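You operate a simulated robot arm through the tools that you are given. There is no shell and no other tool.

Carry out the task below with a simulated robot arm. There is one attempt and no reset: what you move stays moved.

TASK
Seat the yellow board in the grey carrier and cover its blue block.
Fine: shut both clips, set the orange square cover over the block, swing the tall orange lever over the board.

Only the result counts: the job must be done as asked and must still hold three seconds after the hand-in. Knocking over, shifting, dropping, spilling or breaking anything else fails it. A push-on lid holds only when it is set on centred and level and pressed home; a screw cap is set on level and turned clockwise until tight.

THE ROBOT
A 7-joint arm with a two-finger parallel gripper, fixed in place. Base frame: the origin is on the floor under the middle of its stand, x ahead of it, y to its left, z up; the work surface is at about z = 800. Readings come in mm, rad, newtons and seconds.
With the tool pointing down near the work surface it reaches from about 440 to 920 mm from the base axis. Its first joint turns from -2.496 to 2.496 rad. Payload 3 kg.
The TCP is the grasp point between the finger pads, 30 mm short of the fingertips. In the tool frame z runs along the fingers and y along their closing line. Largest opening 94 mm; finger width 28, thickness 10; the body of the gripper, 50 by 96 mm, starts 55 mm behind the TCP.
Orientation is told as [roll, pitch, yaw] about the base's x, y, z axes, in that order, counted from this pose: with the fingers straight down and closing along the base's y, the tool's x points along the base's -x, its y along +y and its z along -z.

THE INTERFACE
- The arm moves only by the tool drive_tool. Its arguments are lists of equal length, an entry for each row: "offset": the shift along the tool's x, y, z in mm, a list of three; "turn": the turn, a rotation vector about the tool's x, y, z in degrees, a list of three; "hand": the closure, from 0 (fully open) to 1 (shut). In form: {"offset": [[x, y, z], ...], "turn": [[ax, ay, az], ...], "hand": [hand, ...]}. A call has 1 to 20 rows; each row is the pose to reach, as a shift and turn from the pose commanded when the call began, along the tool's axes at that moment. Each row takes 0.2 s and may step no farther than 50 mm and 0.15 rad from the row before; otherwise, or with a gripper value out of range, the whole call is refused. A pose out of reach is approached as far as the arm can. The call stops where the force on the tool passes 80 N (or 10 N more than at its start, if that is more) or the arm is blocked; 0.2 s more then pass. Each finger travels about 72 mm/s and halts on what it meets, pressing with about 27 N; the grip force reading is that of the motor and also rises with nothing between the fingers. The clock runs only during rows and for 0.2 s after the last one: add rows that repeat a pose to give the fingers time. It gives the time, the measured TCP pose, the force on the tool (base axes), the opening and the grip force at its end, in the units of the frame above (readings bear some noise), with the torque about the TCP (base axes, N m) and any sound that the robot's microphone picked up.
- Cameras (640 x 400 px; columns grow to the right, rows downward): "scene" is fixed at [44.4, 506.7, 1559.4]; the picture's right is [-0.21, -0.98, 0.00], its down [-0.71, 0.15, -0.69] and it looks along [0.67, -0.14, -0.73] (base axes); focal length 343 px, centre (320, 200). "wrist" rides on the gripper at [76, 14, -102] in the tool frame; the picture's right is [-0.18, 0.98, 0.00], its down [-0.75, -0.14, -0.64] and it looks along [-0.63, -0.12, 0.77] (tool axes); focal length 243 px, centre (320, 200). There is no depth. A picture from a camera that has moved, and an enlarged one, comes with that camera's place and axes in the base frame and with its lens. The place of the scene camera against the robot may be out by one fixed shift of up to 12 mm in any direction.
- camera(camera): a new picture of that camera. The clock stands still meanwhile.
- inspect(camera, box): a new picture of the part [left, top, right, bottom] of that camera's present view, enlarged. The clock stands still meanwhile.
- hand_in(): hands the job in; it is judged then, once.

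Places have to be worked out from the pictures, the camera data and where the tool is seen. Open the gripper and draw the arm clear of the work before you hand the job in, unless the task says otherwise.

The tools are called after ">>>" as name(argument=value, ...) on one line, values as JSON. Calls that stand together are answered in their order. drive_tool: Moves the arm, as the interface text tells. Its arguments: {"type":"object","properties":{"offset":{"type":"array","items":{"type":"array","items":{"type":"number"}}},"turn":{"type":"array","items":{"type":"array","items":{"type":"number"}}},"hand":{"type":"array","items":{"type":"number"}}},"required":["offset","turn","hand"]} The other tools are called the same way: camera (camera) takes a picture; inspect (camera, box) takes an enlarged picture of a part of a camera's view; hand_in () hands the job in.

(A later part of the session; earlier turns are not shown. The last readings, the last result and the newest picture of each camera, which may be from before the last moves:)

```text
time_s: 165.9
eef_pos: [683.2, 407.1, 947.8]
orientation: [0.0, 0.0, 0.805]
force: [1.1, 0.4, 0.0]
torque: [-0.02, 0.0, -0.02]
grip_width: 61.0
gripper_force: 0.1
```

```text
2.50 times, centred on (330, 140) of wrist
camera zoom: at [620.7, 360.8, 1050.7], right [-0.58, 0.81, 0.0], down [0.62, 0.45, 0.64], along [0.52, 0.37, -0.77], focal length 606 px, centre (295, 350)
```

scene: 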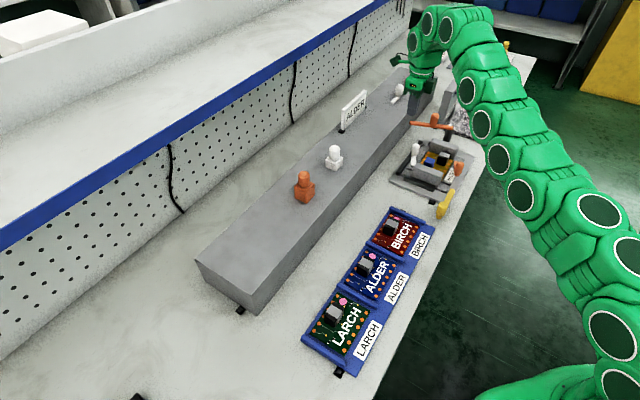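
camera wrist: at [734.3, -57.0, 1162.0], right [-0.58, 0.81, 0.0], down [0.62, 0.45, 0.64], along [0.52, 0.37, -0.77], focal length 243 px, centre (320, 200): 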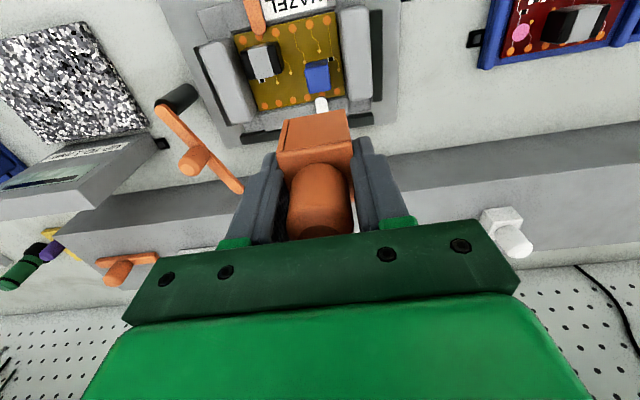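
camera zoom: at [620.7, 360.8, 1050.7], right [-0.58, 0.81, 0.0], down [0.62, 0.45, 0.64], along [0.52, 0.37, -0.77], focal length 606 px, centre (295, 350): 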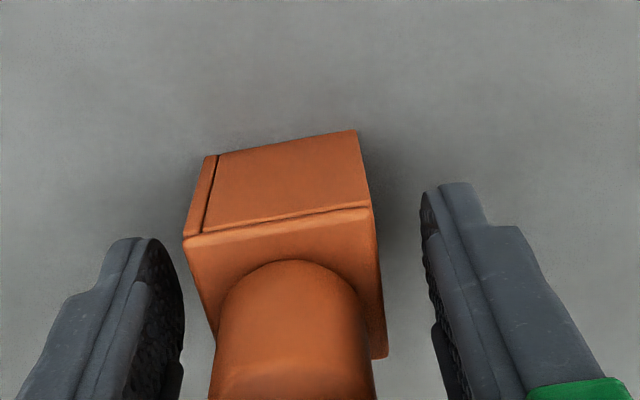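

I raise 1.5 mm more and close; then verify the width.

>>> drive_tool(offset=[[0, 0, -1.5], [0, 0, -1.5], [0, 0, -1.5], [0, 0, -1.5], [0, 0, -1.5], [0, 0, -1.5]], turn=[[0, 0, 0], [0, 0, 0], [0, 0, 0], [0, 0, 0], [0, 0, 0], [0, 0, 0]], hand=[0.35, 0.5, 1, 1, 1, 1])

>>> drive_tool(offset=[[0, 0, -2], [0, 0, -6], [0, 0, -15], [0, 0, -30], [0, 0, -60], [0, 0, -95], [0, 0, -110], [0, 0, -110]], turn=[[0, 0, 0], [0, 0, 0], [0, 0, 0], [0, 0, 0], [0, 0, 0], [0, 0, 0], [0, 0, 0], [0, 0, 0]], hand=[1, 1, 1, 1, 1, 1, 1, 1])

>>> inspect(camera="wrist", box=[240, 60, 400, 180])

```text
time_s: 167.3
eef_pos: [683.4, 406.2, 948.9]
orientation: [-0.001, 0.0, 0.807]
force: [-0.4, 0.6, 1.6]
torque: [0.04, 0.01, 0.01]
grip_width: 38.6
gripper_force: 27.6
```

```text
time_s: 169.1
eef_pos: [683.5, 407.0, 1059.4]
orientation: [-0.001, 0.0, 0.807]
force: [-0.7, 0.2, -0.1]
torque: [0.0, -0.03, -0.02]
grip_width: 38.7
gripper_force: 27.0
```

```text
3.33 times, centred on (320, 120) of wrist
camera zoom: at [620.5, 360.8, 1162.5], right [-0.58, 0.81, 0.0], down [0.62, 0.45, 0.64], along [0.52, 0.37, -0.77], focal length 809 px, centre (320, 467)
```

zoom: 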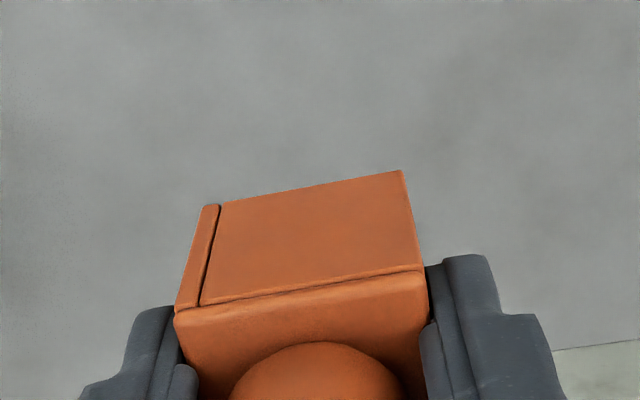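

The cover is held squarely (38.6 mm, upright). Re-deriving the depth, last time the cover was ~2 mm too far toward +v; I fly back with that corrected.

>>> drive_tool(offset=[[8, -13, 0], [26, -43, 0], [46, -76, 0], [66, -109, 0], [86, -142, 0], [106, -175, 0], [126, -208, 0], [146, -241, 0], [166, -274, 0], [186, -307, 0], [204, -337, 0], [218, -360, 0], [226.2, -372.6, 0], [226.2, -372.6, 0]], turn=[[0, 0, 0], [0, 0, 0], [0, 0, 0], [0, 0, 0], [0, 0, 0], [0, 0, 0], [0, 0, 0], [0, 0, 0], [0, 0, 0], [0, 0, 0], [0, 0, 0], [0, 0, 0], [0, 0, 0], [0, 0, 0]], hand=[1, 1, 1, 1, 1, 1, 1, 1, 1, 1, 1, 1, 1, 1])

>>> drive_tool(offset=[[0, 0, 40], [0, 0, 80], [0, 0, 115], [0, 0, 134], [0, 0, 142], [0, 0, 142]], turn=[[0, 0, 0], [0, 0, 0], [0, 0, 0], [0, 0, 0], [0, 0, 0], [0, 0, 0]], hand=[1, 1, 1, 1, 1, 1])

>>> inspect(camera="wrist", box=[270, 85, 360, 165])

>>> inspect(camera="scene", box=[405, 130, 455, 180])

```text
time_s: 172.1
eef_pos: [796.7, -15.8, 1059.8]
orientation: [0.002, 0.001, 0.806]
force: [0.2, -0.2, 0.6]
torque: [0.03, -0.03, -0.01]
grip_width: 38.6
gripper_force: 27.2
```

```text
time_s: 173.5
eef_pos: [795.6, -14.3, 916.1]
orientation: [0.0, -0.001, 0.807]
force: [0.1, 0.0, -0.6]
torque: [0.01, 0.01, 0.01]
grip_width: 38.6
gripper_force: 26.4
```

```text
5.00 times, centred on (315, 125) of wrist
camera zoom: at [733.4, -60.2, 1019.2], right [-0.58, 0.81, 0.0], down [0.62, 0.45, 0.64], along [0.52, 0.37, -0.77], focal length 1213 px, centre (345, 575)
```

zoom: 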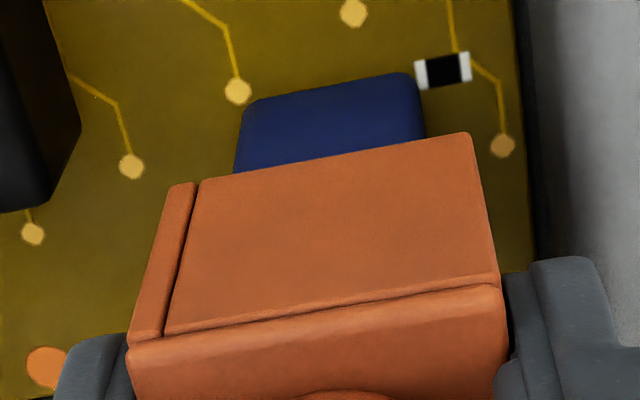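

```text
8.00 times, centred on (430, 155) of scene
camera zoom: at [44.4, 506.7, 1559.4], right [-0.21, -0.98, 0.0], down [-0.71, 0.15, -0.69], along [0.67, -0.14, -0.73], focal length 2747 px, centre (-560, 560)
```

zoom: 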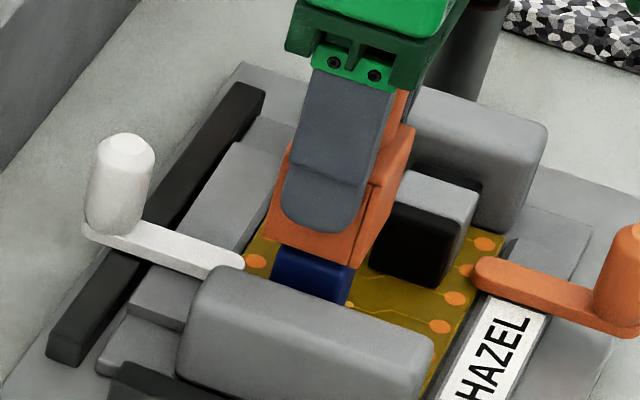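

By this view the cover is now aligned with the block to a few tenths. I descend gently: 11 mm, then single-millimetre steps with force checks.

>>> drive_tool(offset=[[0, 0, 4], [0, 0, 8], [0, 0, 10], [0, 0, 11], [0, 0, 11]], turn=[[0, 0, 0], [0, 0, 0], [0, 0, 0], [0, 0, 0], [0, 0, 0]], hand=[1, 1, 1, 1, 1])

>>> drive_tool(offset=[[0, 0, 0.7], [0, 0, 1.4], [0, 0, 2], [0, 0, 2]], turn=[[0, 0, 0], [0, 0, 0], [0, 0, 0], [0, 0, 0]], hand=[1, 1, 1, 1])

```text
time_s: 174.7
eef_pos: [797.0, -15.1, 906.0]
orientation: [0.0, 0.001, 0.806]
force: [0.2, 0.5, 0.9]
torque: [-0.02, -0.03, -0.01]
grip_width: 38.3
gripper_force: 26.9
```

```text
time_s: 175.7
eef_pos: [794.8, -15.8, 904.4]
orientation: [0.0, 0.001, 0.806]
force: [-0.3, -0.2, 0.3]
torque: [0.05, -0.01, 0.03]
grip_width: 38.5
gripper_force: 27.3
```

No contact yet at 904; I continue 2 mm more in fine steps.

>>> drive_tool(offset=[[0, 0, 0.7], [0, 0, 1.4], [0, 0, 2], [0, 0, 2]], turn=[[0, 0, 0], [0, 0, 0], [0, 0, 0], [0, 0, 0]], hand=[1, 1, 1, 1])

>>> drive_tool(offset=[[0, 0, 0.7], [0, 0, 1.4], [0, 0, 1.4]], turn=[[0, 0, 0], [0, 0, 0], [0, 0, 0]], hand=[1, 1, 1])

```text
time_s: 176.7
eef_pos: [796.3, -16.9, 901.5]
orientation: [-0.001, -0.001, 0.806]
force: [-0.8, -0.3, -0.9]
torque: [0.04, -0.01, 0.01]
grip_width: 38.4
gripper_force: 26.3
```

```text
time_s: 177.5
eef_pos: [795.5, -14.5, 900.6]
orientation: [0.0, 0.002, 0.806]
force: [0.0, -0.1, -0.7]
torque: [0.03, 0.01, 0.01]
grip_width: 38.8
gripper_force: 27.1
```

Already about 2 mm below the expected first-contact height with no force – it seems to be entering. I continue down.

>>> drive_tool(offset=[[0, 0, 1], [0, 0, 2], [0, 0, 3], [0, 0, 3]], turn=[[0, 0, 0], [0, 0, 0], [0, 0, 0], [0, 0, 0]], hand=[1, 1, 1, 1])

>>> inspect(camera="wrist", box=[270, 85, 360, 165])

>>> inspect(camera="scene", box=[405, 130, 455, 180])

```text
time_s: 178.5
eef_pos: [797.1, -16.0, 897.3]
orientation: [0.0, 0.0, 0.805]
force: [-0.4, -0.3, -0.4]
torque: [0.0, 0.01, 0.0]
grip_width: 38.5
gripper_force: 27.0
```

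```text
5.00 times, centred on (315, 125) of wrist
camera zoom: at [733.3, -60.9, 1000.8], right [-0.58, 0.81, 0.0], down [0.62, 0.45, 0.64], along [0.52, 0.37, -0.77], focal length 1213 px, centre (345, 575)
```

zoom: 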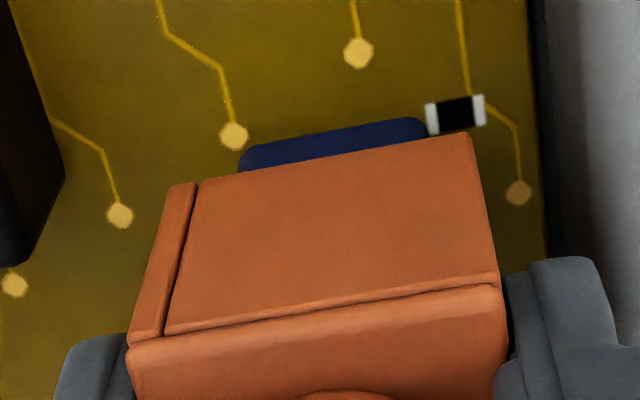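

```text
8.00 times, centred on (430, 155) of scene
camera zoom: at [44.4, 506.7, 1559.4], right [-0.21, -0.98, 0.0], down [-0.71, 0.15, -0.69], along [0.67, -0.14, -0.73], focal length 2747 px, centre (-560, 560)
```

zoom: 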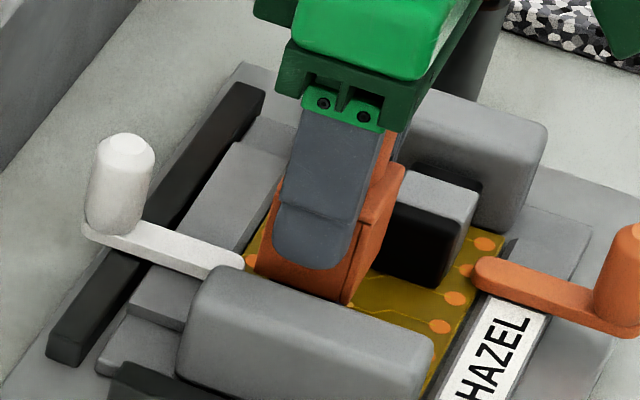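

The cover is sliding over the block freely. I keep lowering in stages, watching for force.

>>> drive_tool(offset=[[0, 0, 1.5], [0, 0, 3], [0, 0, 4.5], [0, 0, 6], [0, 0, 7.5], [0, 0, 7.5]], turn=[[0, 0, 0], [0, 0, 0], [0, 0, 0], [0, 0, 0], [0, 0, 0], [0, 0, 0]], hand=[1, 1, 1, 1, 1, 1])

>>> drive_tool(offset=[[0, 0, 1.5], [0, 0, 3], [0, 0, 4.5], [0, 0, 6], [0, 0, 7.5], [0, 0, 7.5]], turn=[[0, 0, 0], [0, 0, 0], [0, 0, 0], [0, 0, 0], [0, 0, 0], [0, 0, 0]], hand=[1, 1, 1, 1, 1, 1])

```text
time_s: 179.9
eef_pos: [795.1, -13.4, 889.9]
orientation: [0.0, -0.001, 0.807]
force: [-0.1, 0.1, 0.1]
torque: [0.02, 0.0, 0.0]
grip_width: 38.6
gripper_force: 26.6
```

```text
time_s: 181.3
eef_pos: [796.4, -14.8, 881.5]
orientation: [-0.001, -0.001, 0.806]
force: [0.1, 0.3, -0.8]
torque: [0.01, -0.03, -0.03]
grip_width: 38.3
gripper_force: 27.3
```

Still free at TCP 881.5; I go on toward home (≈870) in 1 mm steps.

>>> drive_tool(offset=[[0, 0, 1.2], [0, 0, 2.4], [0, 0, 3.6], [0, 0, 4.8], [0, 0, 6], [0, 0, 6]], turn=[[0, 0, 0], [0, 0, 0], [0, 0, 0], [0, 0, 0], [0, 0, 0], [0, 0, 0]], hand=[1, 1, 1, 1, 1, 1])

>>> drive_tool(offset=[[0, 0, 1], [0, 0, 2], [0, 0, 3], [0, 0, 3]], turn=[[0, 0, 0], [0, 0, 0], [0, 0, 0], [0, 0, 0]], hand=[1, 1, 1, 1])

>>> inspect(camera="scene", box=[405, 130, 455, 180])

```text
time_s: 182.7
eef_pos: [797.3, -16.1, 876.6]
orientation: [0.0, 0.0, 0.807]
force: [0.4, 0.6, -0.7]
torque: [-0.03, 0.0, 0.01]
grip_width: 38.6
gripper_force: 27.5
```

```text
time_s: 183.7
eef_pos: [796.0, -15.5, 875.8]
orientation: [0.0, -0.001, 0.807]
force: [1.0, -0.5, -0.2]
torque: [0.01, -0.07, 0.01]
grip_width: 38.5
gripper_force: 27.0
```

```text
8.00 times, centred on (430, 155) of scene
camera zoom: at [44.4, 506.7, 1559.4], right [-0.21, -0.98, 0.0], down [-0.71, 0.15, -0.69], along [0.67, -0.14, -0.73], focal length 2747 px, centre (-560, 560)
```

zoom: 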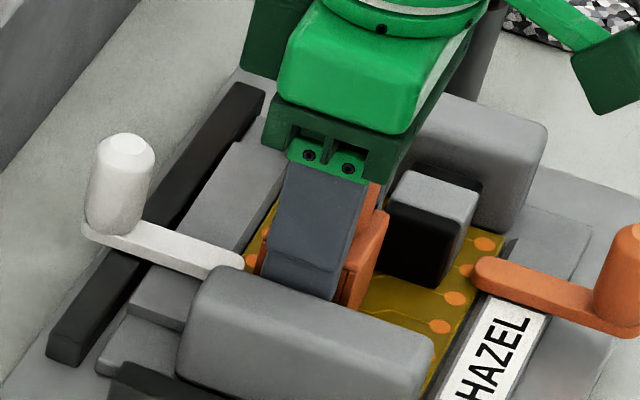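

>>> drive_tool(offset=[[0, 0, 0.8], [0, 0, 1.6], [0, 0, 2.4], [0, 0, 2.4]], turn=[[0, 0, 0], [0, 0, 0], [0, 0, 0], [0, 0, 0]], hand=[1, 1, 1, 1])

```text
time_s: 184.7
eef_pos: [796.6, -14.7, 872.9]
orientation: [-0.001, 0.0, 0.806]
force: [1.2, 1.1, 7.8]
torque: [-0.01, -0.04, 0.02]
grip_width: 38.3
gripper_force: 27.1
```

Contact begins (8 N) at about the home height. I press about 1 mm more to seat it fully.

>>> drive_tool(offset=[[0, 0, 0.6], [0, 0, 1.2], [0, 0, 1.2]], turn=[[0, 0, 0], [0, 0, 0], [0, 0, 0]], hand=[1, 1, 1])

>>> inspect(camera="wrist", box=[260, 60, 380, 180])

>>> inspect(camera="scene", box=[405, 130, 455, 180])

```text
time_s: 185.5
eef_pos: [795.4, -15.4, 871.5]
orientation: [-0.003, -0.001, 0.807]
force: [1.9, 3.7, 28.8]
torque: [0.0, 0.1, 0.06]
grip_width: 38.3
gripper_force: 27.0
```

```text
3.33 times, centred on (320, 120) of wrist
camera zoom: at [732.9, -60.5, 974.7], right [-0.58, 0.81, 0.0], down [0.62, 0.45, 0.64], along [0.52, 0.37, -0.77], focal length 809 px, centre (320, 467)
```

zoom: 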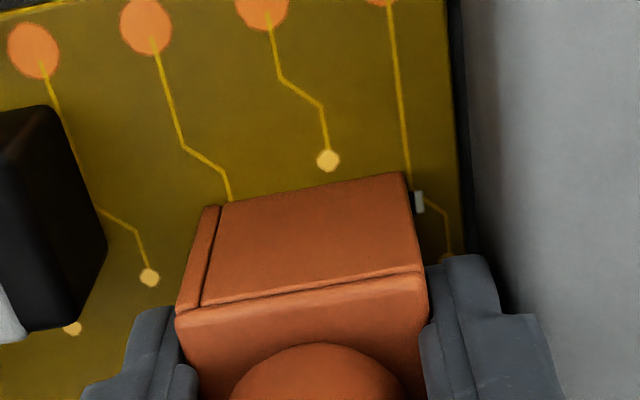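

```text
8.00 times, centred on (430, 155) of scene
camera zoom: at [44.4, 506.7, 1559.4], right [-0.21, -0.98, 0.0], down [-0.71, 0.15, -0.69], along [0.67, -0.14, -0.73], focal length 2747 px, centre (-560, 560)
```

zoom: 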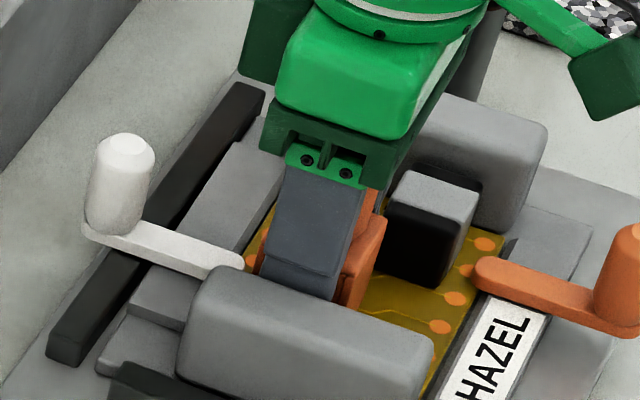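

The cover rests flat on the board (29 N, centre of pressure inside its footprint). I release with a small opening and rise straight up.

>>> drive_tool(offset=[[0, 0, -0.8], [0, 0, -0.8], [0, 0, -0.8], [0, 0, -5], [0, 0, -15], [0, 0, -35], [0, 0, -65], [0, 0, -100], [0, 0, -140], [0, 0, -180], [0, 0, -180]], turn=[[0, 0, 0], [0, 0, 0], [0, 0, 0], [0, 0, 0], [0, 0, 0], [0, 0, 0], [0, 0, 0], [0, 0, 0], [0, 0, 0], [0, 0, 0], [0, 0, 0]], hand=[0.57, 0.537, 0.537, 0.537, 0.537, 0.537, 0.537, 0.537, 0.537, 0.537, 0.537])

>>> camera(camera="wrist")

>>> inspect(camera="wrist", box=[200, 0, 440, 150])

>>> inspect(camera="scene", box=[385, 100, 475, 200])

```text
time_s: 187.9
eef_pos: [796.9, -17.3, 1049.6]
orientation: [0.0, 0.0, 0.806]
force: [0.3, 0.7, 0.6]
torque: [-0.02, 0.01, -0.01]
grip_width: 43.5
gripper_force: 0.1
```

```text
taken
camera wrist: at [734.0, -61.9, 1153.4], right [-0.58, 0.81, 0.0], down [0.62, 0.45, 0.64], along [0.52, 0.37, -0.77], focal length 243 px, centre (320, 200)
```

wrist: 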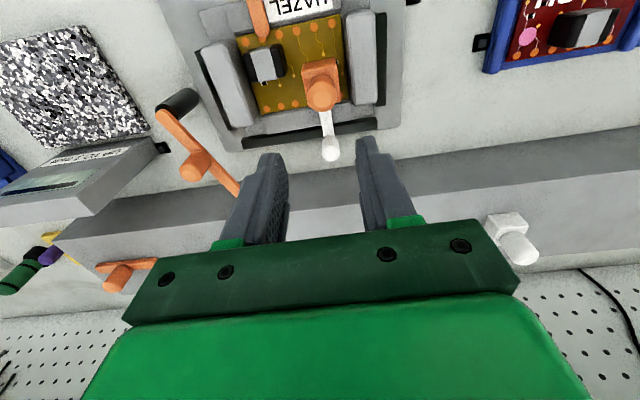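

```text
2.67 times, centred on (320, 75) of wrist
camera zoom: at [734.0, -61.9, 1153.4], right [-0.58, 0.81, 0.0], down [0.62, 0.45, 0.64], along [0.52, 0.37, -0.77], focal length 647 px, centre (320, 533)
```

zoom: 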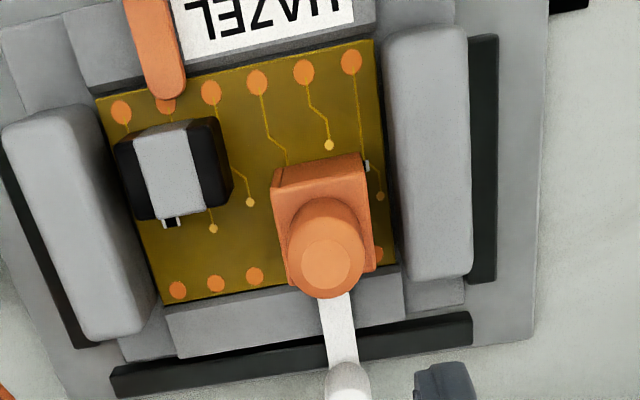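

```text
4.00 times, centred on (430, 150) of scene
camera zoom: at [44.4, 506.7, 1559.4], right [-0.21, -0.98, 0.0], down [-0.71, 0.15, -0.69], along [0.67, -0.14, -0.73], focal length 1374 px, centre (-120, 400)
```

zoom: 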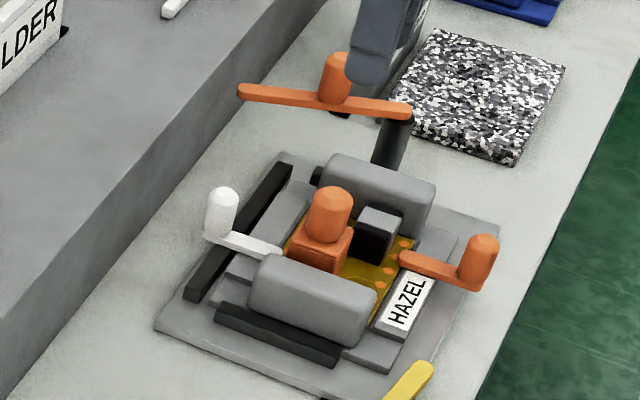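

The cover is on. To be sure it is pressed home, I close the fingers and press gently on top of its knob.

>>> drive_tool(offset=[[0, 0, 20], [0, 0, 50], [0, 0, 80], [0, 0, 100], [0, 0, 107], [0, 0, 107]], turn=[[0, 0, 0], [0, 0, 0], [0, 0, 0], [0, 0, 0], [0, 0, 0], [0, 0, 0]], hand=[0.8, 1, 1, 1, 1, 1])

>>> inspect(camera="scene", box=[405, 120, 455, 180])

```text
time_s: 189.3
eef_pos: [798.4, -16.3, 941.3]
orientation: [0.0, 0.0, 0.806]
force: [-0.7, 0.0, 0.1]
torque: [-0.03, -0.01, 0.03]
grip_width: 0.0
gripper_force: 27.1
```

```text
6.67 times, centred on (430, 150) of scene
camera zoom: at [44.4, 506.7, 1559.4], right [-0.21, -0.98, 0.0], down [-0.71, 0.15, -0.69], along [0.67, -0.14, -0.73], focal length 2290 px, centre (-413, 533)
```

zoom: 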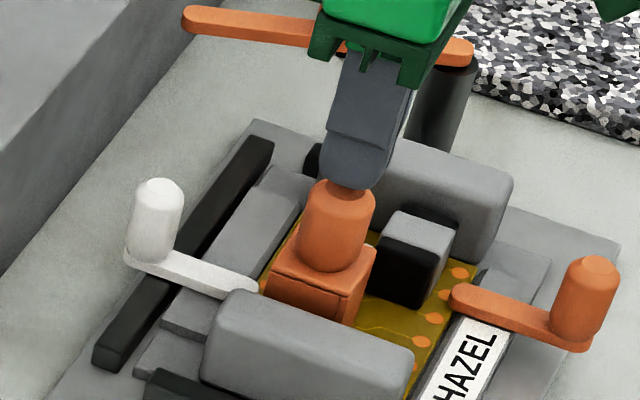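

The fingertips are just above the knob's centre. I lower in 1 mm steps.

>>> drive_tool(offset=[[0, 0, 1.5], [0, 0, 3], [0, 0, 4], [0, 0, 5], [0, 0, 5]], turn=[[0, 0, 0], [0, 0, 0], [0, 0, 0], [0, 0, 0], [0, 0, 0]], hand=[1, 1, 1, 1, 1])

>>> drive_tool(offset=[[0, 0, 0.7], [0, 0, 1.4], [0, 0, 1.4]], turn=[[0, 0, 0], [0, 0, 0], [0, 0, 0]], hand=[1, 1, 1])

```text
time_s: 190.5
eef_pos: [796.9, -15.4, 939.1]
orientation: [0.0, 0.0, 0.804]
force: [-0.1, -0.1, -0.1]
torque: [-0.02, 0.02, 0.01]
grip_width: 0.2
gripper_force: 26.8
```

```text
time_s: 191.3
eef_pos: [795.8, -14.1, 937.1]
orientation: [0.0, -0.002, 0.804]
force: [0.0, -1.3, 0.0]
torque: [0.01, 0.02, 0.03]
grip_width: 0.2
gripper_force: 26.8
```

>>> drive_tool(offset=[[0, 0, 0.7], [0, 0, 1.4], [0, 0, 2], [0, 0, 2]], turn=[[0, 0, 0], [0, 0, 0], [0, 0, 0], [0, 0, 0]], hand=[1, 1, 1, 1])

>>> drive_tool(offset=[[0, 0, 0.7], [0, 0, 1.4], [0, 0, 1.4]], turn=[[0, 0, 0], [0, 0, 0], [0, 0, 0]], hand=[1, 1, 1])

```text
time_s: 192.3
eef_pos: [796.6, -14.8, 935.8]
orientation: [0.0, -0.001, 0.806]
force: [-2.9, -0.9, 36.4]
torque: [-0.1, 0.17, -0.01]
grip_width: 0.2
gripper_force: 27.0
```

```text
time_s: 193.1
eef_pos: [796.3, -15.0, 935.4]
orientation: [-0.004, -0.003, 0.807]
force: [2.2, -0.8, 76.9]
torque: [-0.21, 0.14, 0.02]
grip_width: 0.1
gripper_force: 27.0
```

The cover is pressed home (77 N, knob top at z≈905.5). Now the tall lever: I rise, open, turn to yaw ≈ -6° and look at the lever from the robot's side.

>>> drive_tool(offset=[[0, 0, -10], [0, 0, -40], [0, 0, -80], [0, 0, -120], [0, 0, -125], [0, 0, -125], [0, 0, -125], [0, 0, -125], [0, 0, -125]], turn=[[0, 0, 0], [0, 0, 0], [0, 0, 7.5], [0, 0, 15], [0, 0, 22.5], [0, 0, 30], [0, 0, 37.5], [0, 0, 45], [0, 0, 52]], hand=[1, 1, 0.5, 0, 0, 0, 0, 0, 0])

>>> camera(camera="wrist")

>>> inspect(camera="wrist", box=[230, 80, 430, 230])

>>> inspect(camera="scene", box=[385, 90, 475, 200])

```text
time_s: 195.1
eef_pos: [795.6, -16.0, 1058.4]
orientation: [0.0, 0.001, -0.105]
force: [-0.1, -0.2, 0.0]
torque: [0.01, -0.03, 0.01]
grip_width: 93.7
gripper_force: 0.0
```

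```text
taken
camera wrist: at [721.9, 6.1, 1161.5], right [0.28, 0.96, 0.0], down [0.74, -0.22, 0.64], along [0.62, -0.18, -0.77], focal length 243 px, centre (320, 200)
```

wrist: 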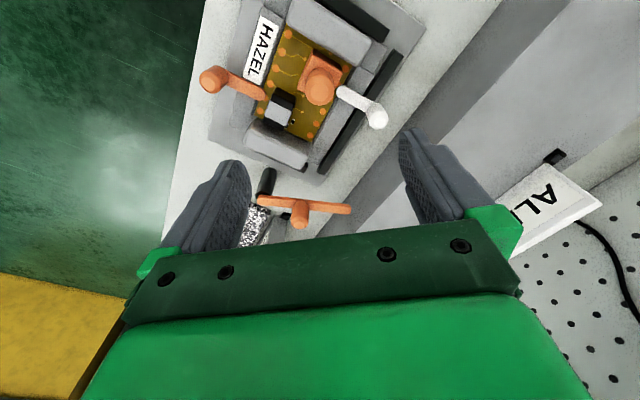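

```text
2.67 times, centred on (330, 155) of wrist
camera zoom: at [721.9, 6.1, 1161.5], right [0.28, 0.96, 0.0], down [0.74, -0.22, 0.64], along [0.62, -0.18, -0.77], focal length 647 px, centre (293, 320)
```

zoom: 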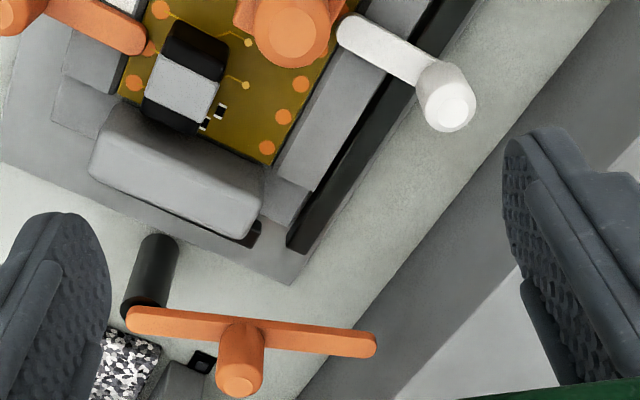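

```text
3.64 times, centred on (430, 145) of scene
camera zoom: at [44.4, 506.7, 1559.4], right [-0.21, -0.98, 0.0], down [-0.71, 0.15, -0.69], along [0.67, -0.14, -0.73], focal length 1249 px, centre (-80, 400)
```

zoom: 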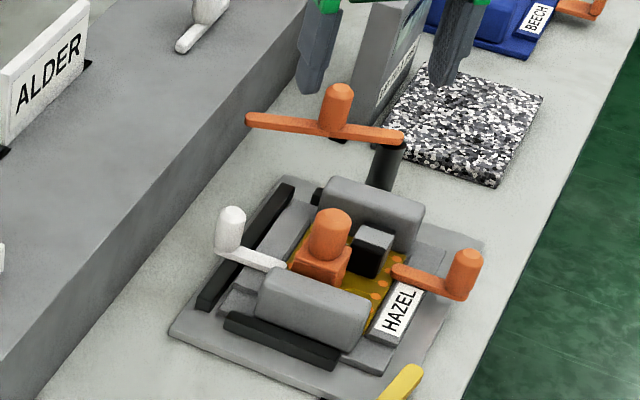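

The lever pivot is near (929, -149), its knob near (956, -93.5) with top z≈910, r≈961 mm – beyond vertical reach – so I will tilt the tool outward 40°. I move partway and tilt first.

>>> drive_tool(offset=[[-13, -8, 5], [-26, -16, 12], [-39, -24, 20], [-52, -32, 28], [-65, -40, 36], [-78, -48, 45], [-90, -55, 50], [-90, -55, 50]], turn=[[0, -6, 0], [0, -12, 0], [0, -18, 0], [0, -24, 0], [0, -30, 0], [0, -36, 0], [0, -40, 0], [0, -40, 0]], hand=[0.1, 0.2, 0.3, 0.36, 0.36, 0.36, 0.36, 0.36])

>>> camera(camera="wrist")

>>> camera(camera="scene")

```text
time_s: 196.9
eef_pos: [880.7, -78.9, 1009.8]
orientation: [0.0, -0.699, -0.101]
force: [0.7, -1.0, -0.1]
torque: [0.0, 0.01, 0.0]
grip_width: 60.3
gripper_force: 0.0
```

```text
taken
camera wrist: at [758.8, -52.0, 1040.0], right [0.24, 0.96, 0.12], down [0.15, -0.16, 0.98], along [0.96, -0.22, -0.18], focal length 243 px, centre (320, 200)
```

wrist: 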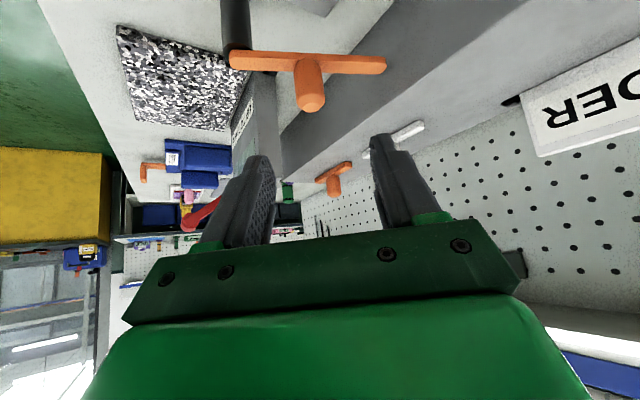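

```text
taken
```

scene: 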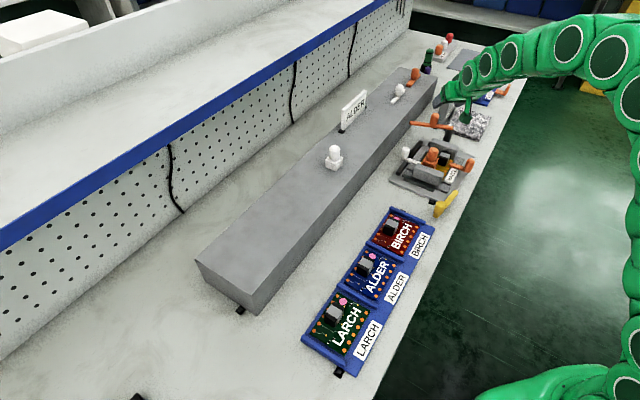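

The lever is in clear view from this tilted pose. I zoom to fix its position and heights.

>>> inspect(camera="wrist", box=[210, 0, 400, 130])

```text
3.08 times, centred on (305, 65) of wrist
camera zoom: at [758.8, -52.0, 1040.0], right [0.24, 0.96, 0.12], down [0.15, -0.16, 0.98], along [0.96, -0.22, -0.18], focal length 746 px, centre (366, 615)
```

zoom: 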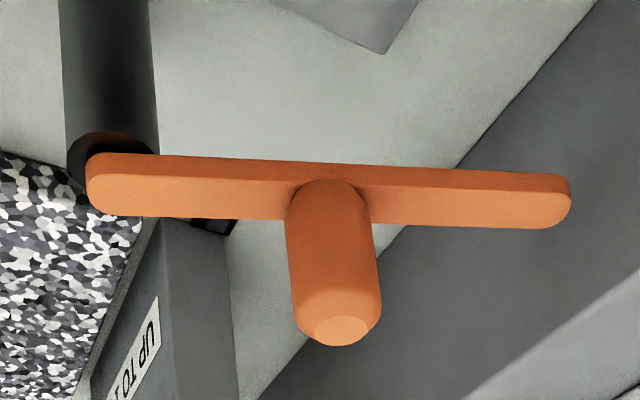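

The knob axis is near (955, -93), top z≈915, bar top z≈872. I approach along the tool axis with the fingers straddling the knob, stopping midway to check reach.

>>> drive_tool(offset=[[10, -3, 10], [19, -6.5, 30], [19, -6.5, 50], [19, -6.5, 65], [19, -6.5, 65]], turn=[[0, 0, 0], [0, 0, 0], [0, 0, 0], [0, 0, 0], [0, 0, 0]], hand=[0.36, 0.36, 0.36, 0.36, 0.36])

>>> camera(camera="wrist")

>>> inspect(camera="scene", box=[400, 60, 500, 180])

```text
time_s: 198.1
eef_pos: [907.5, -88.0, 946.4]
orientation: [0.0, -0.697, -0.101]
force: [0.0, -0.1, -0.1]
torque: [-0.01, 0.02, 0.0]
grip_width: 60.3
gripper_force: 0.1
```

```text
taken
camera wrist: at [784.9, -61.1, 977.2], right [0.24, 0.96, 0.12], down [0.15, -0.16, 0.98], along [0.96, -0.22, -0.18], focal length 243 px, centre (320, 200)
```

wrist: 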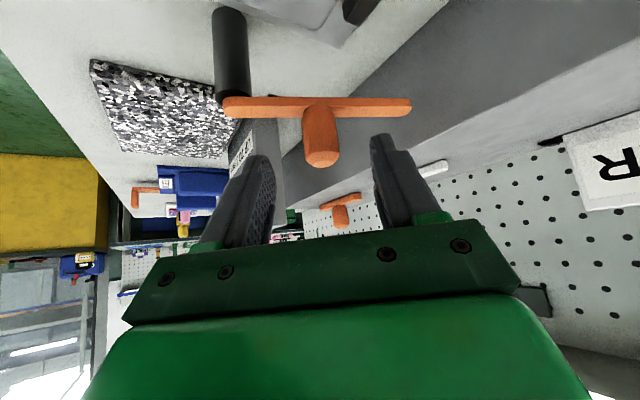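

```text
3.33 times, centred on (450, 120) of scene
camera zoom: at [44.4, 506.7, 1559.4], right [-0.21, -0.98, 0.0], down [-0.71, 0.15, -0.69], along [0.67, -0.14, -0.73], focal length 1145 px, centre (-113, 467)
```

zoom: 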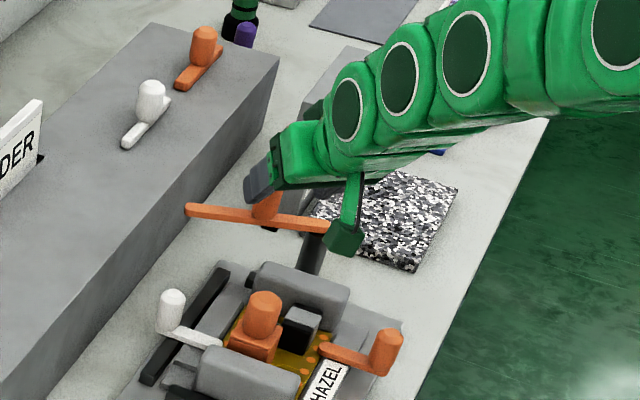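

I zoom in from here to refine the knob position relative to the fingers.

>>> inspect(camera="wrist", box=[210, 70, 430, 220])

```text
2.67 times, centred on (320, 145) of wrist
camera zoom: at [784.9, -61.1, 977.2], right [0.24, 0.96, 0.12], down [0.15, -0.16, 0.98], along [0.96, -0.22, -0.18], focal length 647 px, centre (320, 347)
```

zoom: 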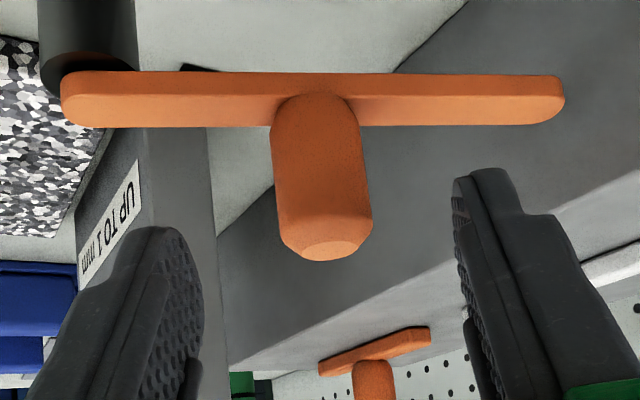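

Knob top is at (953, -93, 917.5), bar top z≈877, and the fingers are centred on it. I advance 44 mm along the tool axis, then close.

>>> drive_tool(offset=[[-1, 0, 15], [-2, 0, 30], [-2, 0, 40], [-2, 0, 44], [-2, 0, 44]], turn=[[0, 0, 0], [0, 0, 0], [0, 0, 0], [0, 0, 0], [0, 0, 0]], hand=[0.36, 0.36, 0.36, 0.36, 0.36])

>>> inspect(camera="wrist", box=[210, 70, 430, 230])

>>> inspect(camera="scene", box=[400, 80, 490, 180])

```text
time_s: 199.3
eef_pos: [937.8, -92.0, 915.3]
orientation: [0.0, -0.698, -0.102]
force: [-0.7, 0.0, -0.3]
torque: [0.01, -0.03, -0.03]
grip_width: 60.0
gripper_force: 0.1
```

```text
2.50 times, centred on (320, 150) of wrist
camera zoom: at [814.6, -64.7, 944.9], right [0.24, 0.96, 0.12], down [0.15, -0.16, 0.98], along [0.96, -0.22, -0.18], focal length 606 px, centre (320, 325)
```

zoom: 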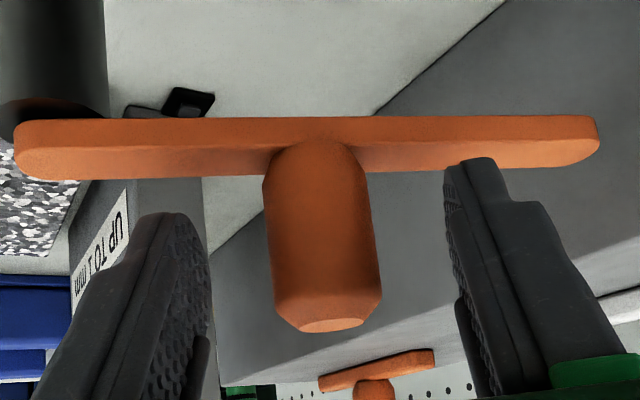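

```text
4.00 times, centred on (445, 130) of scene
camera zoom: at [44.4, 506.7, 1559.4], right [-0.21, -0.98, 0.0], down [-0.71, 0.15, -0.69], along [0.67, -0.14, -0.73], focal length 1374 px, centre (-180, 480)
```

zoom: 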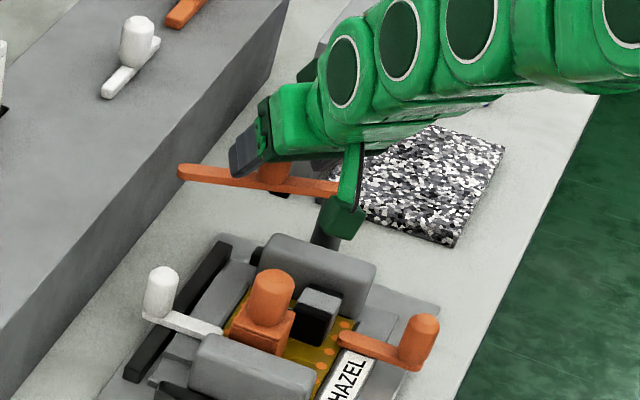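

The fingers straddle the knob. I close on it.

>>> drive_tool(offset=[[0, 0, 0], [0, 0, 0], [0, 0, 0], [0, 0, 0], [0, 0, 0]], turn=[[0, 0, 0], [0, 0, 0], [0, 0, 0], [0, 0, 0], [0, 0, 0]], hand=[0.6, 1, 1, 1, 1])

>>> inspect(camera="wrist", box=[210, 70, 430, 230])

```text
time_s: 200.5
eef_pos: [936.0, -91.1, 915.1]
orientation: [0.0, -0.697, -0.102]
force: [-1.1, -1.1, 3.0]
torque: [-0.09, 0.03, -0.08]
grip_width: 24.5
gripper_force: 45.2
```

```text
2.50 times, centred on (320, 150) of wrist
camera zoom: at [814.5, -64.7, 944.9], right [0.24, 0.96, 0.12], down [0.15, -0.16, 0.98], along [0.96, -0.22, -0.18], focal length 606 px, centre (320, 325)
```

zoom: 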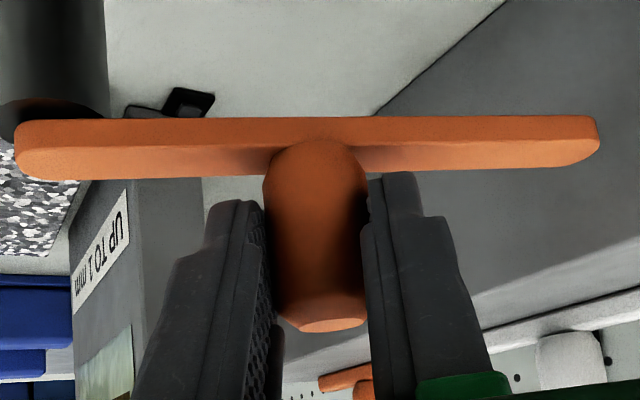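

Gripped. I start swinging the lever counter-clockwise along its arc (pivot ≈(925, -147.5), radius ≈62 mm), first ~17°.

>>> drive_tool(offset=[[2, 0.9, -1.7], [4.1, 1.8, -3.4], [6.5, 2.5, -5.4], [8.9, 3.2, -7.5], [11.3, 3.7, -9.5], [13.8, 4.1, -11.6], [13.8, 4.1, -11.6]], turn=[[0, 0, 0], [0, 0, 0], [0, 0, 0], [0, 0, 0], [0, 0, 0], [0, 0, 0], [0, 0, 0]], hand=[1, 1, 1, 1, 1, 1, 1])

>>> inspect(camera="wrist", box=[180, 40, 460, 230])

>>> inspect(camera="scene", box=[400, 80, 490, 180])

```text
time_s: 202.1
eef_pos: [918.6, -87.4, 915.1]
orientation: [0.001, -0.699, -0.102]
force: [1.3, -9.6, 6.5]
torque: [-0.87, -0.33, -0.1]
grip_width: 24.8
gripper_force: 45.2
```

```text
2.11 times, centred on (320, 135) of wrist
camera zoom: at [796.5, -59.7, 944.8], right [0.24, 0.96, 0.12], down [0.15, -0.16, 0.98], along [0.96, -0.22, -0.18], focal length 511 px, centre (320, 337)
```

zoom: 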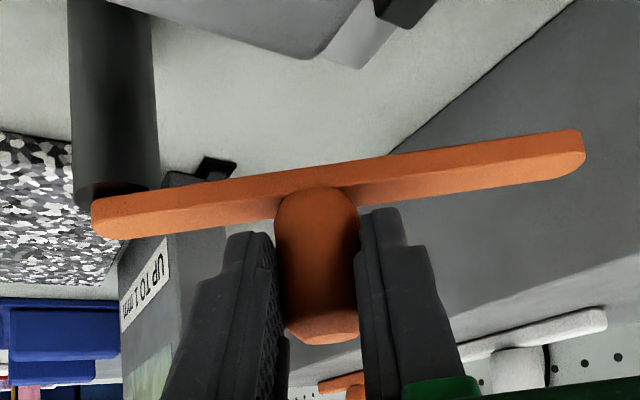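

```text
4.00 times, centred on (445, 130) of scene
camera zoom: at [44.4, 506.7, 1559.4], right [-0.21, -0.98, 0.0], down [-0.71, 0.15, -0.69], along [0.67, -0.14, -0.73], focal length 1374 px, centre (-180, 480)
```

zoom: 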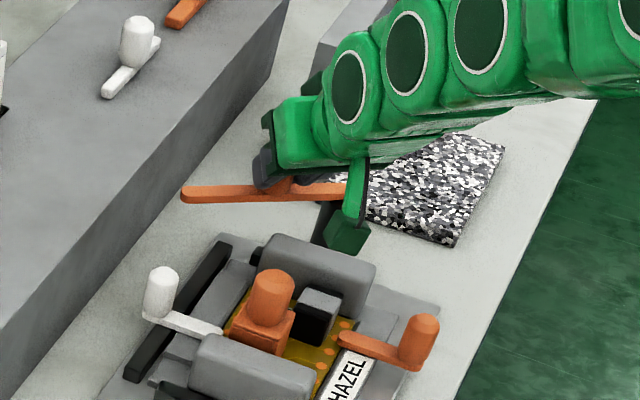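

The lever swings nicely. I continue the arc by another 24°.

>>> drive_tool(offset=[[2.5, 0.1, -2.1], [4.9, 0.1, -4.2], [7.4, -0.1, -6.2], [9.8, -0.4, -8.3], [12.3, -1, -10.3], [14.7, -1.7, -12.4], [17.1, -2.5, -14.4], [19.4, -3.5, -16.3], [19.4, -3.5, -16.3]], turn=[[0, 0, 0], [0, 0, 0], [0, 0, 0], [0, 0, 0], [0, 0, 0], [0, 0, 0], [0, 0, 0], [0, 0, 0], [0, 0, 0]], hand=[1, 1, 1, 1, 1, 1, 1, 1, 1])

>>> inspect(camera="wrist", box=[180, 40, 460, 230])

>>> inspect(camera="scene", box=[390, 80, 490, 190])

```text
time_s: 204.1
eef_pos: [893.6, -87.0, 914.3]
orientation: [0.0, -0.699, -0.099]
force: [8.2, 5.3, 12.2]
torque: [0.05, -1.02, 0.56]
grip_width: 24.4
gripper_force: 44.9
```

```text
2.11 times, centred on (320, 135) of wrist
camera zoom: at [771.3, -59.7, 944.0], right [0.24, 0.96, 0.12], down [0.15, -0.16, 0.98], along [0.96, -0.22, -0.18], focal length 511 px, centre (320, 337)
```

zoom: 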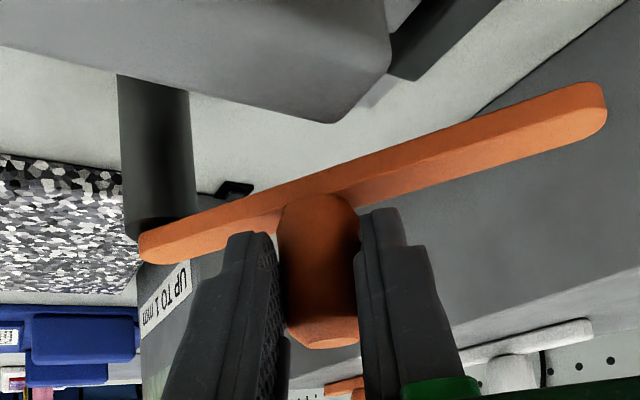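

```text
3.64 times, centred on (440, 135) of scene
camera zoom: at [44.4, 506.7, 1559.4], right [-0.21, -0.98, 0.0], down [-0.71, 0.15, -0.69], along [0.67, -0.14, -0.73], focal length 1249 px, centre (-116, 436)
```

zoom: 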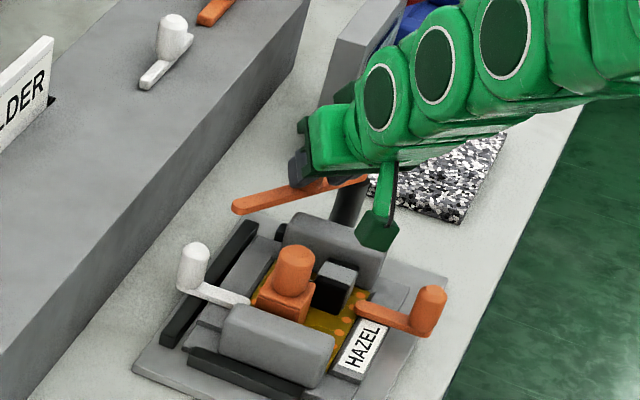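

Good progress (~103°). I continue toward the position along the board (135° in base terms) in two stages.

>>> drive_tool(offset=[[2.3, -1.3, -1.9], [4.6, -2.5, -3.8], [6.8, -4, -5.7], [8.9, -5.6, -7.5], [11, -7.4, -9.2], [12.9, -9.4, -10.8], [12.9, -9.4, -10.8]], turn=[[0, 0, 0], [0, 0, 0], [0, 0, 0], [0, 0, 0], [0, 0, 0], [0, 0, 0], [0, 0, 0]], hand=[1, 1, 1, 1, 1, 1, 1])

>>> inspect(camera="wrist", box=[180, 40, 460, 230])

>>> inspect(camera="scene", box=[390, 80, 490, 190])

```text
time_s: 205.7
eef_pos: [874.3, -91.7, 913.6]
orientation: [-0.002, -0.694, -0.098]
force: [-27.9, 56.5, 13.2]
torque: [1.32, 0.26, 1.49]
grip_width: 24.8
gripper_force: 45.1
```

```text
2.11 times, centred on (320, 135) of wrist
camera zoom: at [752.5, -65.8, 943.8], right [0.24, 0.96, 0.12], down [0.15, -0.16, 0.98], along [0.96, -0.21, -0.19], focal length 511 px, centre (320, 337)
```

zoom: 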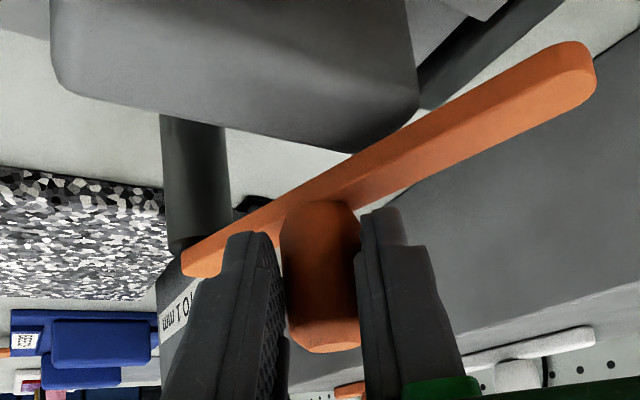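

```text
3.64 times, centred on (440, 135) of scene
camera zoom: at [44.4, 506.7, 1559.4], right [-0.21, -0.98, 0.0], down [-0.71, 0.15, -0.69], along [0.67, -0.14, -0.73], focal length 1249 px, centre (-116, 436)
```

zoom: 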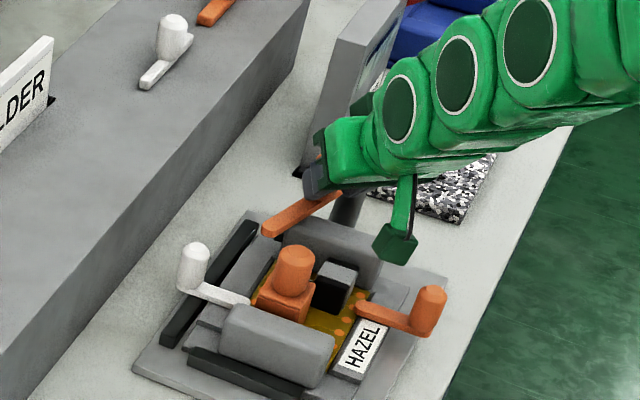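

The load (63 N) points along the bar away from the pivot, so my arc radius is a bit small rather than the lever being stopped. I relieve by moving 3 mm outward along the bar.

>>> drive_tool(offset=[[0.6, 1.3, -0.5], [1.2, 2.6, -1.0], [1.2, 2.6, -1.0]], turn=[[0, 0, 0], [0, 0, 0], [0, 0, 0]], hand=[1, 1, 1])

>>> inspect(camera="wrist", box=[180, 40, 460, 230])

```text
time_s: 206.5
eef_pos: [874.3, -91.8, 913.0]
orientation: [0.001, -0.697, -0.101]
force: [-11.9, 30.0, -10.3]
torque: [0.81, 0.36, 0.8]
grip_width: 24.8
gripper_force: 45.0
```

```text
2.11 times, centred on (320, 135) of wrist
camera zoom: at [751.9, -65.7, 943.5], right [0.24, 0.96, 0.12], down [0.15, -0.16, 0.98], along [0.96, -0.22, -0.18], focal length 511 px, centre (320, 337)
```

zoom: 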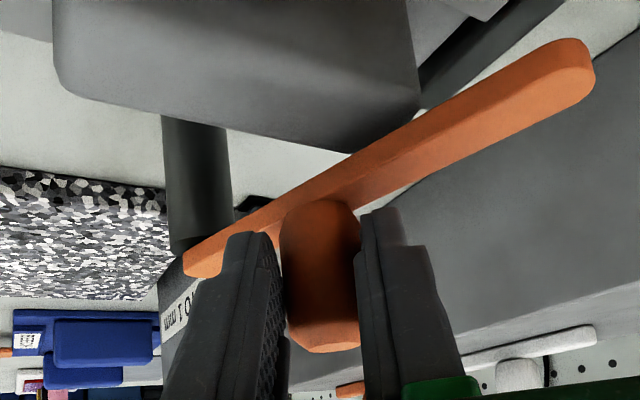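

The load dropped to 32 N, confirming. I relieve a little more and continue along a slightly larger arc.

>>> drive_tool(offset=[[0.6, 2.5, -0.5], [2.5, 1.2, -2.2], [4, -0.2, -3.4], [5.3, -1.6, -4.4], [5.3, -1.6, -4.4]], turn=[[0, 0, 0], [0, 0, 0], [0, 0, 0], [0, 0, 0], [0, 0, 0]], hand=[1, 1, 1, 1, 1])

>>> inspect(camera="wrist", box=[180, 40, 460, 230])

>>> inspect(camera="scene", box=[390, 80, 490, 190])

```text
time_s: 207.7
eef_pos: [868.9, -94.9, 914.9]
orientation: [0.003, -0.701, -0.104]
force: [21.8, -42.4, -20.1]
torque: [-0.68, 0.34, -1.2]
grip_width: 25.0
gripper_force: 45.4
```

```text
2.11 times, centred on (320, 135) of wrist
camera zoom: at [746.3, -67.6, 944.5], right [0.24, 0.96, 0.12], down [0.15, -0.16, 0.98], along [0.96, -0.22, -0.18], focal length 511 px, centre (320, 337)
```

zoom: 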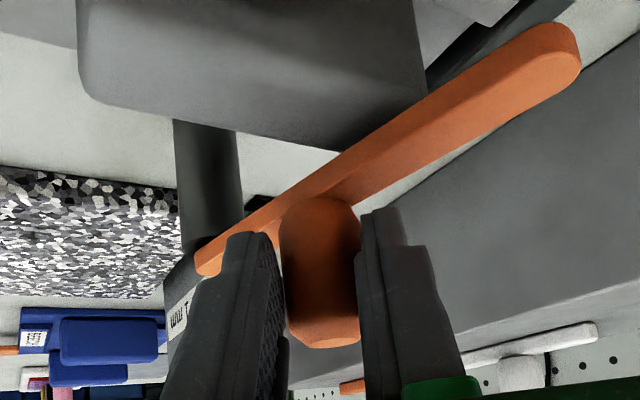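

```text
3.64 times, centred on (440, 135) of scene
camera zoom: at [44.4, 506.7, 1559.4], right [-0.21, -0.98, 0.0], down [-0.71, 0.15, -0.69], along [0.67, -0.14, -0.73], focal length 1249 px, centre (-116, 436)
```

zoom: 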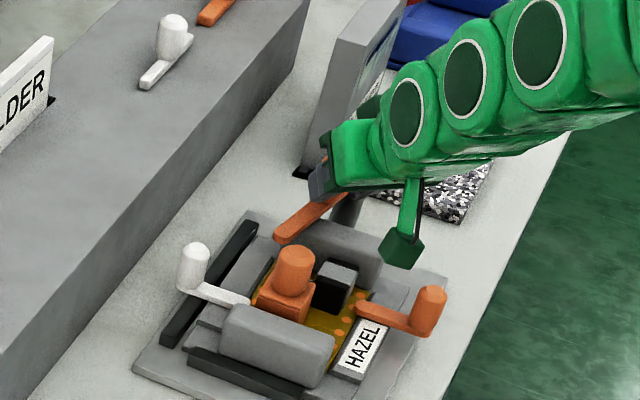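

Now the load reversed (slightly too large a radius), so the right radius is ~61 mm. I correct and continue to 130°, then check.

>>> drive_tool(offset=[[-0.7, -1.1, 0.6], [0.8, -3, -0.7], [2.2, -4.8, -1.9], [2.2, -4.8, -1.9]], turn=[[0, 0, 0], [0, 0, 0], [0, 0, 0], [0, 0, 0]], hand=[1, 1, 1, 1])

>>> inspect(camera="scene", box=[390, 80, 490, 190])

```text
time_s: 208.7
eef_pos: [863.8, -96.8, 915.0]
orientation: [0.0, -0.701, -0.099]
force: [17.4, -15.7, -4.8]
torque: [-0.27, -0.35, -0.25]
grip_width: 24.4
gripper_force: 45.0
```

```text
3.64 times, centred on (440, 135) of scene
camera zoom: at [44.4, 506.7, 1559.4], right [-0.21, -0.98, 0.0], down [-0.71, 0.15, -0.69], along [0.67, -0.14, -0.73], focal length 1249 px, centre (-116, 436)
```

zoom: 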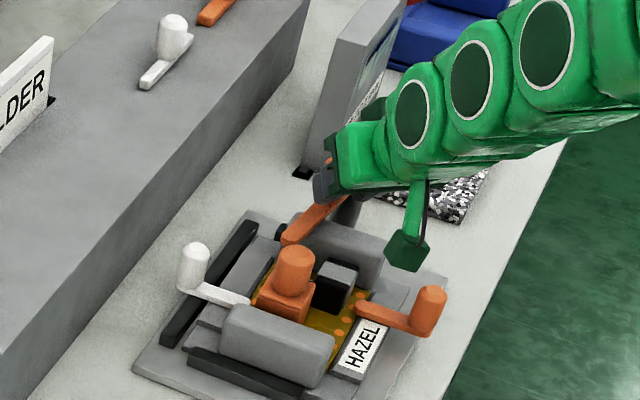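

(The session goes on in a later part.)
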